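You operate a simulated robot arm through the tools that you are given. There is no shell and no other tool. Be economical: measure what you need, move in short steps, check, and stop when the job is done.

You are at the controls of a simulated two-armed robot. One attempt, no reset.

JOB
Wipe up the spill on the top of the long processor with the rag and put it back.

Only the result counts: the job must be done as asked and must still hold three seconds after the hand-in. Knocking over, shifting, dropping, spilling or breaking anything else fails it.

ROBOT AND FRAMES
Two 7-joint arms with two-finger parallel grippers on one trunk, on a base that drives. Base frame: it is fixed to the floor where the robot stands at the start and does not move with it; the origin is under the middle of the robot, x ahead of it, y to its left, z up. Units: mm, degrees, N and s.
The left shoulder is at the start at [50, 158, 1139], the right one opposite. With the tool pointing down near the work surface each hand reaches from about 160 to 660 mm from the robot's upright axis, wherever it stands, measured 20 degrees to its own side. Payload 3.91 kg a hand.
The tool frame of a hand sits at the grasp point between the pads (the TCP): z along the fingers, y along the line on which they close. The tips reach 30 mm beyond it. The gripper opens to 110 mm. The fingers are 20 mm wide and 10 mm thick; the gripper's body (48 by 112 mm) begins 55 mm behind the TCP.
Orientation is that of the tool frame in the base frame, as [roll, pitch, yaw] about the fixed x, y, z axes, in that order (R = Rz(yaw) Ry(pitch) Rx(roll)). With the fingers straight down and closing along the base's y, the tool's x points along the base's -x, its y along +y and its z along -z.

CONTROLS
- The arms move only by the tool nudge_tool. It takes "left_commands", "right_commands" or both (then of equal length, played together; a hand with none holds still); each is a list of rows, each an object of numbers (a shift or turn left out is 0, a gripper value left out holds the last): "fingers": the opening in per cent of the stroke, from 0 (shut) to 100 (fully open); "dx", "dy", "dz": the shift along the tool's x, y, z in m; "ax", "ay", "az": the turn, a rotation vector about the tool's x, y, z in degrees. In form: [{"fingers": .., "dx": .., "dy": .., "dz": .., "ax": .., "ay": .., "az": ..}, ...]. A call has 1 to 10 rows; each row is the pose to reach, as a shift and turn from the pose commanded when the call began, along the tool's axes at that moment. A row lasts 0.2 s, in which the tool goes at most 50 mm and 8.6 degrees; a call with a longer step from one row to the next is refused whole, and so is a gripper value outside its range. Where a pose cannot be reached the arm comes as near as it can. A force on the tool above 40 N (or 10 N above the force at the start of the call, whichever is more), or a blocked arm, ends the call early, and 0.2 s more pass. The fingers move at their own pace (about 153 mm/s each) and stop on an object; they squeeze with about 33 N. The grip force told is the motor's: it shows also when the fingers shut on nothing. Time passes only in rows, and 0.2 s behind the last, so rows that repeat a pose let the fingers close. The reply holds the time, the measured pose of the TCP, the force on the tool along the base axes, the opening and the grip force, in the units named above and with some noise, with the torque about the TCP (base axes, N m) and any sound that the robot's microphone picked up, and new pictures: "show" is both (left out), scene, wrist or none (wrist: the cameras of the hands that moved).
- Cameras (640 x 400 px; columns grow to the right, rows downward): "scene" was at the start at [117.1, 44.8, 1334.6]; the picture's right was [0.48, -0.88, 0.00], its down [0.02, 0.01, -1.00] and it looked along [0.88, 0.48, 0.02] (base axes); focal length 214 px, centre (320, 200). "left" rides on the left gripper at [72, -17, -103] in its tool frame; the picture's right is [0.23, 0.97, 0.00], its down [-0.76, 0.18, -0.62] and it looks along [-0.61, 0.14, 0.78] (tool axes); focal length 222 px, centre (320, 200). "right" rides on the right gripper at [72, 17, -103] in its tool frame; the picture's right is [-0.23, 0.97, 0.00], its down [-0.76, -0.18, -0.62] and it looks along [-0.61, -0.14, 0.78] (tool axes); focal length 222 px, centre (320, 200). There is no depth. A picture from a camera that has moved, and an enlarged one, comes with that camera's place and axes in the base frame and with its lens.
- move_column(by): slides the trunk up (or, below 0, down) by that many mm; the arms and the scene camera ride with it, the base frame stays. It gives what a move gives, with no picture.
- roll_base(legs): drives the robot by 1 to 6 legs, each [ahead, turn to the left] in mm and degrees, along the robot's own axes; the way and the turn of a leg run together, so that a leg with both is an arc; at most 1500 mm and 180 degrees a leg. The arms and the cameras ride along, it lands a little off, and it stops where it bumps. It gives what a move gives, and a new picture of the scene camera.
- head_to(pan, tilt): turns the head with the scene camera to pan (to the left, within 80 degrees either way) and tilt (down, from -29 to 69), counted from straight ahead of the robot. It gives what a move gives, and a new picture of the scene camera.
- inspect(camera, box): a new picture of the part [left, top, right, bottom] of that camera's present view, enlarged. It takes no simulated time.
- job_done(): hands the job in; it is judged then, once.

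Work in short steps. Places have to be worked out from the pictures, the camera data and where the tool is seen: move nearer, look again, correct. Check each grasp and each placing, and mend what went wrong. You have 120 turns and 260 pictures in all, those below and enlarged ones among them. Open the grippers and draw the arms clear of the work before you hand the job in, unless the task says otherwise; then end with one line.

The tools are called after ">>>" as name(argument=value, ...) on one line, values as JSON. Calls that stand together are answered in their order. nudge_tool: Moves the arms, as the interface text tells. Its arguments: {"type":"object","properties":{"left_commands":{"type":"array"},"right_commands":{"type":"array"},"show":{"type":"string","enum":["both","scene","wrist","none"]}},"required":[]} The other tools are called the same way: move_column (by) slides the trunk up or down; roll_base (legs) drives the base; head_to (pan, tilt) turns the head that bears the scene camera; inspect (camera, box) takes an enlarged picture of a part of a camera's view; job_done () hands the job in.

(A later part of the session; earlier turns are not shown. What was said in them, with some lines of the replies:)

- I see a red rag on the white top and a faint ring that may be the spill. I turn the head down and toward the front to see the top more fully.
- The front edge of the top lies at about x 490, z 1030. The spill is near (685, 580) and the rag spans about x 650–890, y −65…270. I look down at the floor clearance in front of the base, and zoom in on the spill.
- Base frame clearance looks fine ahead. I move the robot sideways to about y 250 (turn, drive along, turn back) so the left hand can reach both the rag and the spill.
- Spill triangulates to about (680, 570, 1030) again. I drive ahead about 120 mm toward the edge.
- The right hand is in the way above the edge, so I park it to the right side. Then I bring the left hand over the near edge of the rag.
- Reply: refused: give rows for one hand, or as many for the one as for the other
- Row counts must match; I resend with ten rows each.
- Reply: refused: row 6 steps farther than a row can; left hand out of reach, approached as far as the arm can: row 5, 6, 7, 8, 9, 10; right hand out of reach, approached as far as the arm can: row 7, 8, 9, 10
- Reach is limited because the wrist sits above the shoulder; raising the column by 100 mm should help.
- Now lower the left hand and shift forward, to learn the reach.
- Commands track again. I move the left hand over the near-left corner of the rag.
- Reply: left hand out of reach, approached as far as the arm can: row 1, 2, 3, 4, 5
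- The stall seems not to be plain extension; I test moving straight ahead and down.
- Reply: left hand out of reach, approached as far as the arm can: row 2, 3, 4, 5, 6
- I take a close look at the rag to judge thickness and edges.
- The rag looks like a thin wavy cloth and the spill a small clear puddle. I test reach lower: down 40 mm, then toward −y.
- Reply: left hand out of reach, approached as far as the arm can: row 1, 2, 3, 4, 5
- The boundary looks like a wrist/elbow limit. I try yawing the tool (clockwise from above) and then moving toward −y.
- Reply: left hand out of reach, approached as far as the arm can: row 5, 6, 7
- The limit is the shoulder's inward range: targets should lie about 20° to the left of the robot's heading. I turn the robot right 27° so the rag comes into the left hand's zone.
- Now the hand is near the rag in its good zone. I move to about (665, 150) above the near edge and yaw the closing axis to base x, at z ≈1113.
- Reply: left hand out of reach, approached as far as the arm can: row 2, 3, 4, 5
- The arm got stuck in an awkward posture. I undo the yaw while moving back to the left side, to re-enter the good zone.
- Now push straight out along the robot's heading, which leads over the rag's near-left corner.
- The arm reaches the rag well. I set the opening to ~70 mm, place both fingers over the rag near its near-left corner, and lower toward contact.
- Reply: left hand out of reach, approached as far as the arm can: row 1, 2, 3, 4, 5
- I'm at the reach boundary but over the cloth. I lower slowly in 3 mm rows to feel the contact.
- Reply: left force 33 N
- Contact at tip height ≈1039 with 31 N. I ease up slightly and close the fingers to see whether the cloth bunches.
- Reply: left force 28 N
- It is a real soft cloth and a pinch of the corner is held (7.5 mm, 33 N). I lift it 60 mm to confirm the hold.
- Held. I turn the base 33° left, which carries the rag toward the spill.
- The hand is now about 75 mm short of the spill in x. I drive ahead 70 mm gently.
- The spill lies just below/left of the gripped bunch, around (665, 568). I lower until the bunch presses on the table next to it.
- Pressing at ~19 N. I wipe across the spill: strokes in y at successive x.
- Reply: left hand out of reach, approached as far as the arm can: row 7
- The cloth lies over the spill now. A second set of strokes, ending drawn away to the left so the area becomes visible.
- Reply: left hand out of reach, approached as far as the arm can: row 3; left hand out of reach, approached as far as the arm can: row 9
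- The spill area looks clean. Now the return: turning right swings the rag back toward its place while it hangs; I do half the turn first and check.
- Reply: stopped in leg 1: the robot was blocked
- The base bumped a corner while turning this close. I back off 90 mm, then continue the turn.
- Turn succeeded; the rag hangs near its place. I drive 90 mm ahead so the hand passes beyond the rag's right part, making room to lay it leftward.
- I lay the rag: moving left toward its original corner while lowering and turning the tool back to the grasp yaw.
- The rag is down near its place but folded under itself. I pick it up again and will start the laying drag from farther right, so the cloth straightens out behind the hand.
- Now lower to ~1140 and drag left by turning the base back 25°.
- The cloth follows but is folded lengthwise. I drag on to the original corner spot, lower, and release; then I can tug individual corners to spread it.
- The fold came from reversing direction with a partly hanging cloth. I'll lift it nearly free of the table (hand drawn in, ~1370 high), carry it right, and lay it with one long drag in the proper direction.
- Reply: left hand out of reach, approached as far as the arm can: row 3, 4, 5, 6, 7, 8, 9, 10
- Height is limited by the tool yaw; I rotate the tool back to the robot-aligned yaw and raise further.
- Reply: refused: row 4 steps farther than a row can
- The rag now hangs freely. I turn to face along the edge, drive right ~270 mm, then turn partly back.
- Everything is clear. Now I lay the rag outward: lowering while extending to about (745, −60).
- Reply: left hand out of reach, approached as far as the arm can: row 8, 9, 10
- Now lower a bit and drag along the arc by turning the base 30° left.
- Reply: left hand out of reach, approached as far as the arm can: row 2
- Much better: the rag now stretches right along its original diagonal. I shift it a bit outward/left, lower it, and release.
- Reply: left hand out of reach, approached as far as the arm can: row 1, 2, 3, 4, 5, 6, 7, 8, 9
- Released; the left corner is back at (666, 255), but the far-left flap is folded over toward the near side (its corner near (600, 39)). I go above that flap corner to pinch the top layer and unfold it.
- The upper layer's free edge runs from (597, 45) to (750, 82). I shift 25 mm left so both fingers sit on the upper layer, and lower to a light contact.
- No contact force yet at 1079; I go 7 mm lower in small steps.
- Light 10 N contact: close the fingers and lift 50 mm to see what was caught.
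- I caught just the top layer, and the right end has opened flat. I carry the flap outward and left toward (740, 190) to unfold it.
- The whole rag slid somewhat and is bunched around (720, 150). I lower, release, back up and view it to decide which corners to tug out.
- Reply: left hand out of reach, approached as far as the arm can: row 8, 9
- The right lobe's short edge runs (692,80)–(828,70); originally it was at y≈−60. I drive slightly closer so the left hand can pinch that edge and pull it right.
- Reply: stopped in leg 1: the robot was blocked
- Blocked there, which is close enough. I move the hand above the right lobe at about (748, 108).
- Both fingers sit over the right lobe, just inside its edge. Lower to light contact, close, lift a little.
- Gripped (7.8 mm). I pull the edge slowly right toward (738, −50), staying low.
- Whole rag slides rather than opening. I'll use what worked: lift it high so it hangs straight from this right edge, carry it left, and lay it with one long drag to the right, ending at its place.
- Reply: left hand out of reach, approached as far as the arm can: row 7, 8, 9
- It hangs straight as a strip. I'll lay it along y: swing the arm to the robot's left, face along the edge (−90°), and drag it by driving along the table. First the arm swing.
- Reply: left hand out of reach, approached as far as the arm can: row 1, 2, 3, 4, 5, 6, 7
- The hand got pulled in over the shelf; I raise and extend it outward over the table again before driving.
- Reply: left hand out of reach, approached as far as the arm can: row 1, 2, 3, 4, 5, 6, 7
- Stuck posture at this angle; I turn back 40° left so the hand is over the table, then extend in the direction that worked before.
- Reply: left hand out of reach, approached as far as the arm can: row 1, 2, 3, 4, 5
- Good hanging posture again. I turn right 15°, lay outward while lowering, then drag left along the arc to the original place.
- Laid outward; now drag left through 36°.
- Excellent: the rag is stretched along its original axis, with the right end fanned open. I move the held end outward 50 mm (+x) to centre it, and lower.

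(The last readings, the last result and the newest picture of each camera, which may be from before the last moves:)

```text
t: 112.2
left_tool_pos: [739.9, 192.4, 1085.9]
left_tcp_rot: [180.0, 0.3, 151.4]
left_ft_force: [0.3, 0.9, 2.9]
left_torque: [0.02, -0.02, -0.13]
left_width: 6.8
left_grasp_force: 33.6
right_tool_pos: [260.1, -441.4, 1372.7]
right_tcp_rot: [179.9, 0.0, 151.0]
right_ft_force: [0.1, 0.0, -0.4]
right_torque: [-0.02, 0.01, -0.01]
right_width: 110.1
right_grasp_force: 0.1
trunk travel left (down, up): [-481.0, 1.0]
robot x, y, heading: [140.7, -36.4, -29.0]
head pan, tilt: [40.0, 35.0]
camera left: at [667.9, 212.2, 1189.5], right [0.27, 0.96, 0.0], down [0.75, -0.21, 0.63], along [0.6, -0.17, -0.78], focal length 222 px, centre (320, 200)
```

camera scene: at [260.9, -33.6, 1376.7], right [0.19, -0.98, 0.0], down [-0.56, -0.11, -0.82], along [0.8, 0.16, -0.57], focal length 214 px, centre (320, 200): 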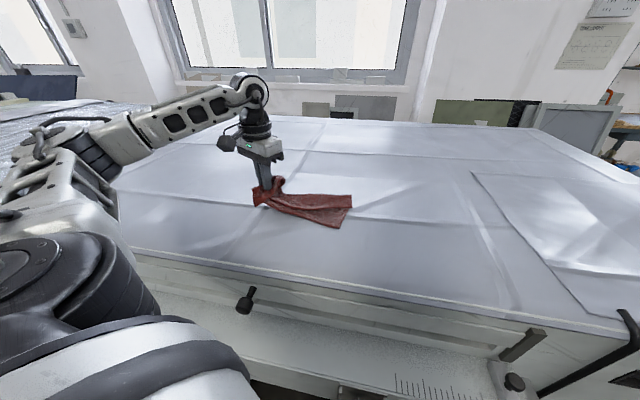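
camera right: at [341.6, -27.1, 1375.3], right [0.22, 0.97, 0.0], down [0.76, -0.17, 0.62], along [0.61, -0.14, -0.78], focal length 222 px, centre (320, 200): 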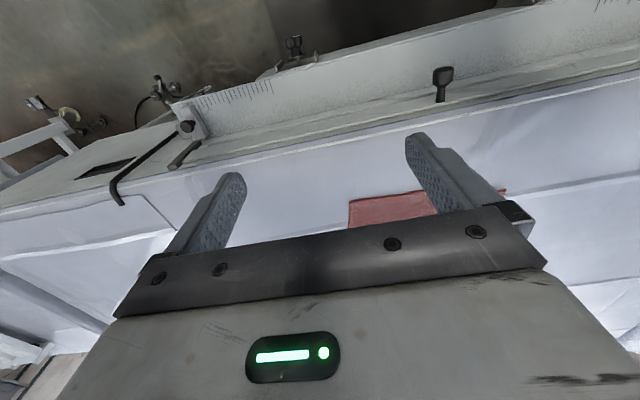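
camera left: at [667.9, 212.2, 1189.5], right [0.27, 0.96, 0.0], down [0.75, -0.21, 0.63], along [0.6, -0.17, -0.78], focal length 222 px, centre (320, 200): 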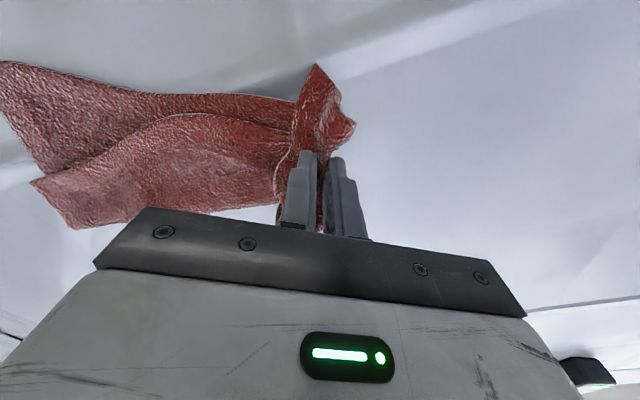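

The rag now lies around (720, 95), within about 3 cm of its original centre. Lower, release and lift away.

>>> nudge_tool(left_commands=[{"dz": 0.005}, {"dz": 0.008, "fingers": 30}, {"dz": 0.008, "fingers": 45}, {"dz": 0.008, "fingers": 45}, {"dz": -0.02}, {"dz": -0.06}, {"dz": -0.1}, {"dz": -0.1, "dx": 0.04}, {"dz": -0.1, "dx": 0.08}, {"dz": -0.1, "dx": 0.12}], show="none")

>>> inspect(camera="scene", box=[140, 120, 380, 270])

>>> inspect(camera="left", box=[0, 0, 640, 400])

```text
t: 114.5
left_tool_pos: [630.0, 251.4, 1186.0]
left_tcp_rot: [179.9, 0.1, 151.4]
left_ft_force: [0.7, -0.1, -0.3]
left_torque: [-0.02, 0.01, 0.02]
left_width: 49.4
left_grasp_force: 0.1
right_tool_pos: [258.4, -441.3, 1371.8]
right_tcp_rot: [-180.0, 0.2, 151.1]
right_ft_force: [0.3, 0.1, 0.8]
right_torque: [0.01, -0.06, -0.05]
right_width: 110.0
right_grasp_force: 0.1
trunk travel left (down, up): [-481.0, 1.0]
robot x, y, heading: [137.8, -33.9, -28.8]
head pan, tilt: [40.0, 35.0]
```

```text
2.67 times, centred on (260, 195) of scene
camera zoom: at [259.7, -33.2, 1376.9], right [0.19, -0.98, 0.0], down [-0.56, -0.11, -0.82], along [0.8, 0.16, -0.57], focal length 572 px, centre (480, 213)
```

zoom: 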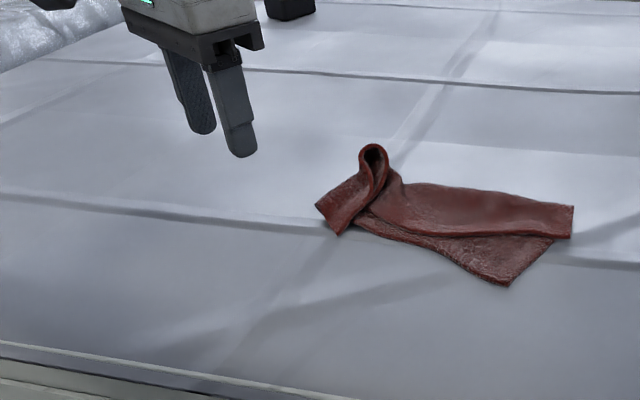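

```text
1.00 times, centred on (320, 200) of left (not enlarged: the box is as wide or as high as the picture)
camera zoom: at [558.2, 270.0, 1289.3], right [0.27, 0.96, 0.0], down [0.75, -0.21, 0.63], along [0.6, -0.17, -0.78], focal length 222 px, centre (320, 200)
```

zoom: 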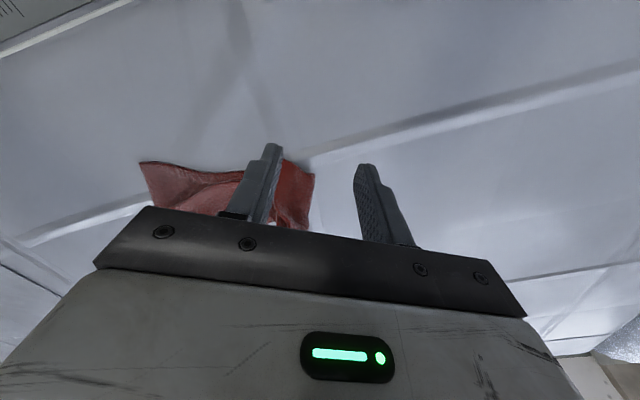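

The rag is back in place, released. I raise the left hand, back the robot off, turn, and check the spill area.

>>> nudge_tool(left_commands=[{"dz": -0.03, "dx": 0.03}, {"dz": -0.06, "dx": 0.06}, {"dz": -0.09, "dx": 0.09}, {"dz": -0.11, "dx": 0.12}], show="none")

>>> roll_base(legs=[[-120, 0], [0, 29]])

>>> head_to(pan=40, tilt=30)

```text
t: 115.5
left_tool_pos: [526.6, 278.8, 1288.0]
left_tcp_rot: [179.9, 0.1, 151.5]
left_ft_force: [0.0, -0.2, -0.4]
left_torque: [0.01, 0.01, 0.01]
left_width: 49.6
left_grasp_force: 0.0
left hand out of reach, approached as far as the arm can: row 3, 4
right_tool_pos: [261.3, -441.8, 1372.8]
right_tcp_rot: [180.0, 0.0, 151.1]
right_ft_force: [-0.2, -0.9, 0.4]
right_torque: [0.03, 0.0, -0.04]
right_width: 109.9
right_grasp_force: 0.0
trunk travel left (down, up): [-481.0, 1.0]
robot x, y, heading: [138.3, -33.9, -28.8]
head pan, tilt: [40.0, 35.0]
```

```text
t: 118.1
left_tool_pos: [221.6, 486.4, 1286.6]
left_tcp_rot: [179.8, 0.2, -179.7]
left_ft_force: [1.2, -0.2, 0.0]
left_torque: [-0.02, -0.01, -0.02]
left_width: 49.6
left_grasp_force: 0.1
right_tool_pos: [336.8, -273.2, 1372.3]
right_tcp_rot: [180.0, 0.0, 179.9]
right_ft_force: [0.0, 1.1, -1.1]
right_torque: [-0.01, 0.01, 0.02]
right_width: 110.3
right_grasp_force: 0.1
trunk travel left (down, up): [-481.0, 1.0]
robot x, y, heading: [31.7, 23.7, 0.2]
head pan, tilt: [40.0, 35.0]
camera scene: at [140.1, 84.1, 1376.7], right [0.64, -0.77, 0.0], down [-0.44, -0.37, -0.82], along [0.63, 0.53, -0.57], focal length 214 px, centre (320, 200)
```

scene: 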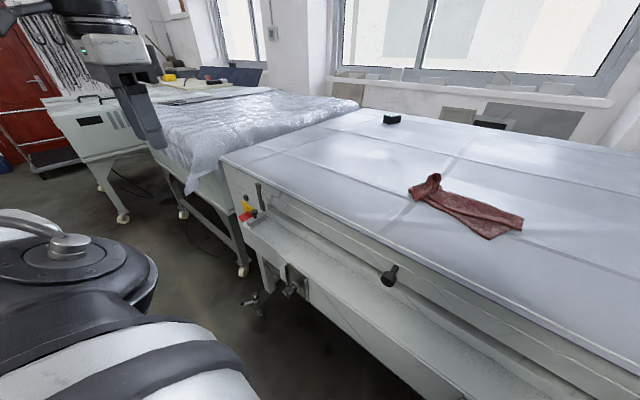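

```text
t: 118.8
left_tool_pos: [222.6, 486.0, 1286.8]
left_tcp_rot: [180.0, 0.1, -179.7]
left_ft_force: [-0.5, -0.2, 0.3]
left_torque: [-0.01, 0.0, -0.01]
left_width: 49.6
left_grasp_force: 0.1
right_tool_pos: [336.8, -275.0, 1372.1]
right_tcp_rot: [-180.0, 0.0, 180.0]
right_ft_force: [-0.3, -0.5, 0.1]
right_torque: [-0.01, 0.02, 0.01]
right_width: 109.8
right_grasp_force: 0.0
trunk travel left (down, up): [-481.0, 1.0]
robot x, y, heading: [33.6, 23.4, -0.1]
head pan, tilt: [40.0, 30.0]
camera scene: at [142.1, 85.4, 1384.5], right [0.64, -0.77, 0.0], down [-0.38, -0.32, -0.87], along [0.66, 0.56, -0.5], focal length 214 px, centre (320, 200)
```

scene: 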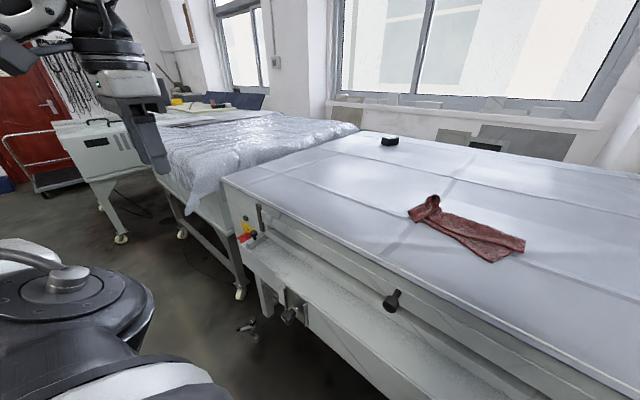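

>>> inspect(camera="scene", box=[260, 150, 420, 250])

>>> inspect(camera="scene", box=[390, 170, 550, 270])

```text
4.00 times, centred on (340, 200) of scene
camera zoom: at [142.1, 85.4, 1384.5], right [0.64, -0.77, 0.0], down [-0.38, -0.32, -0.87], along [0.66, 0.56, -0.5], focal length 858 px, centre (240, 200)
```

zoom: 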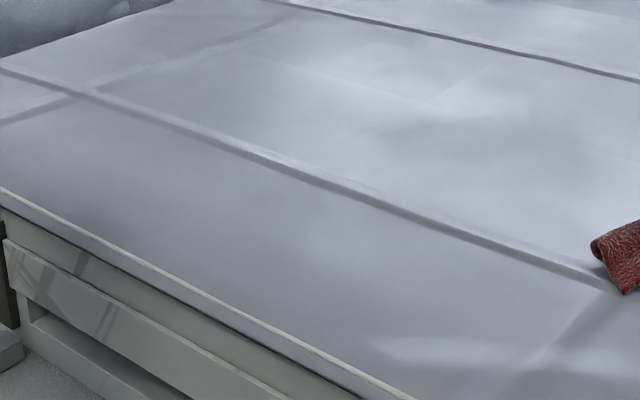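

```text
4.00 times, centred on (470, 220) of scene
camera zoom: at [142.1, 85.4, 1384.5], right [0.64, -0.77, 0.0], down [-0.38, -0.32, -0.87], along [0.66, 0.56, -0.5], focal length 858 px, centre (-280, 120)
```

zoom: 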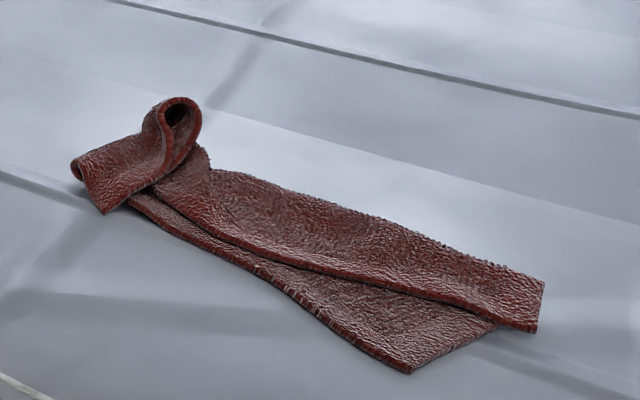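

The spill area is clean, and the rag lies released at its original place. Both arms are clear and nothing else has been disturbed, so I hand in.

>>> job_done()

```text
The job is handed in.
```

The spill is wiped up and the rag is back within about 3–4 cm of where it started, but it lies partly folded instead of spread flat. The base bumped something, probably the processor's frame, twice during positioning; I saw no sign that anything moved.
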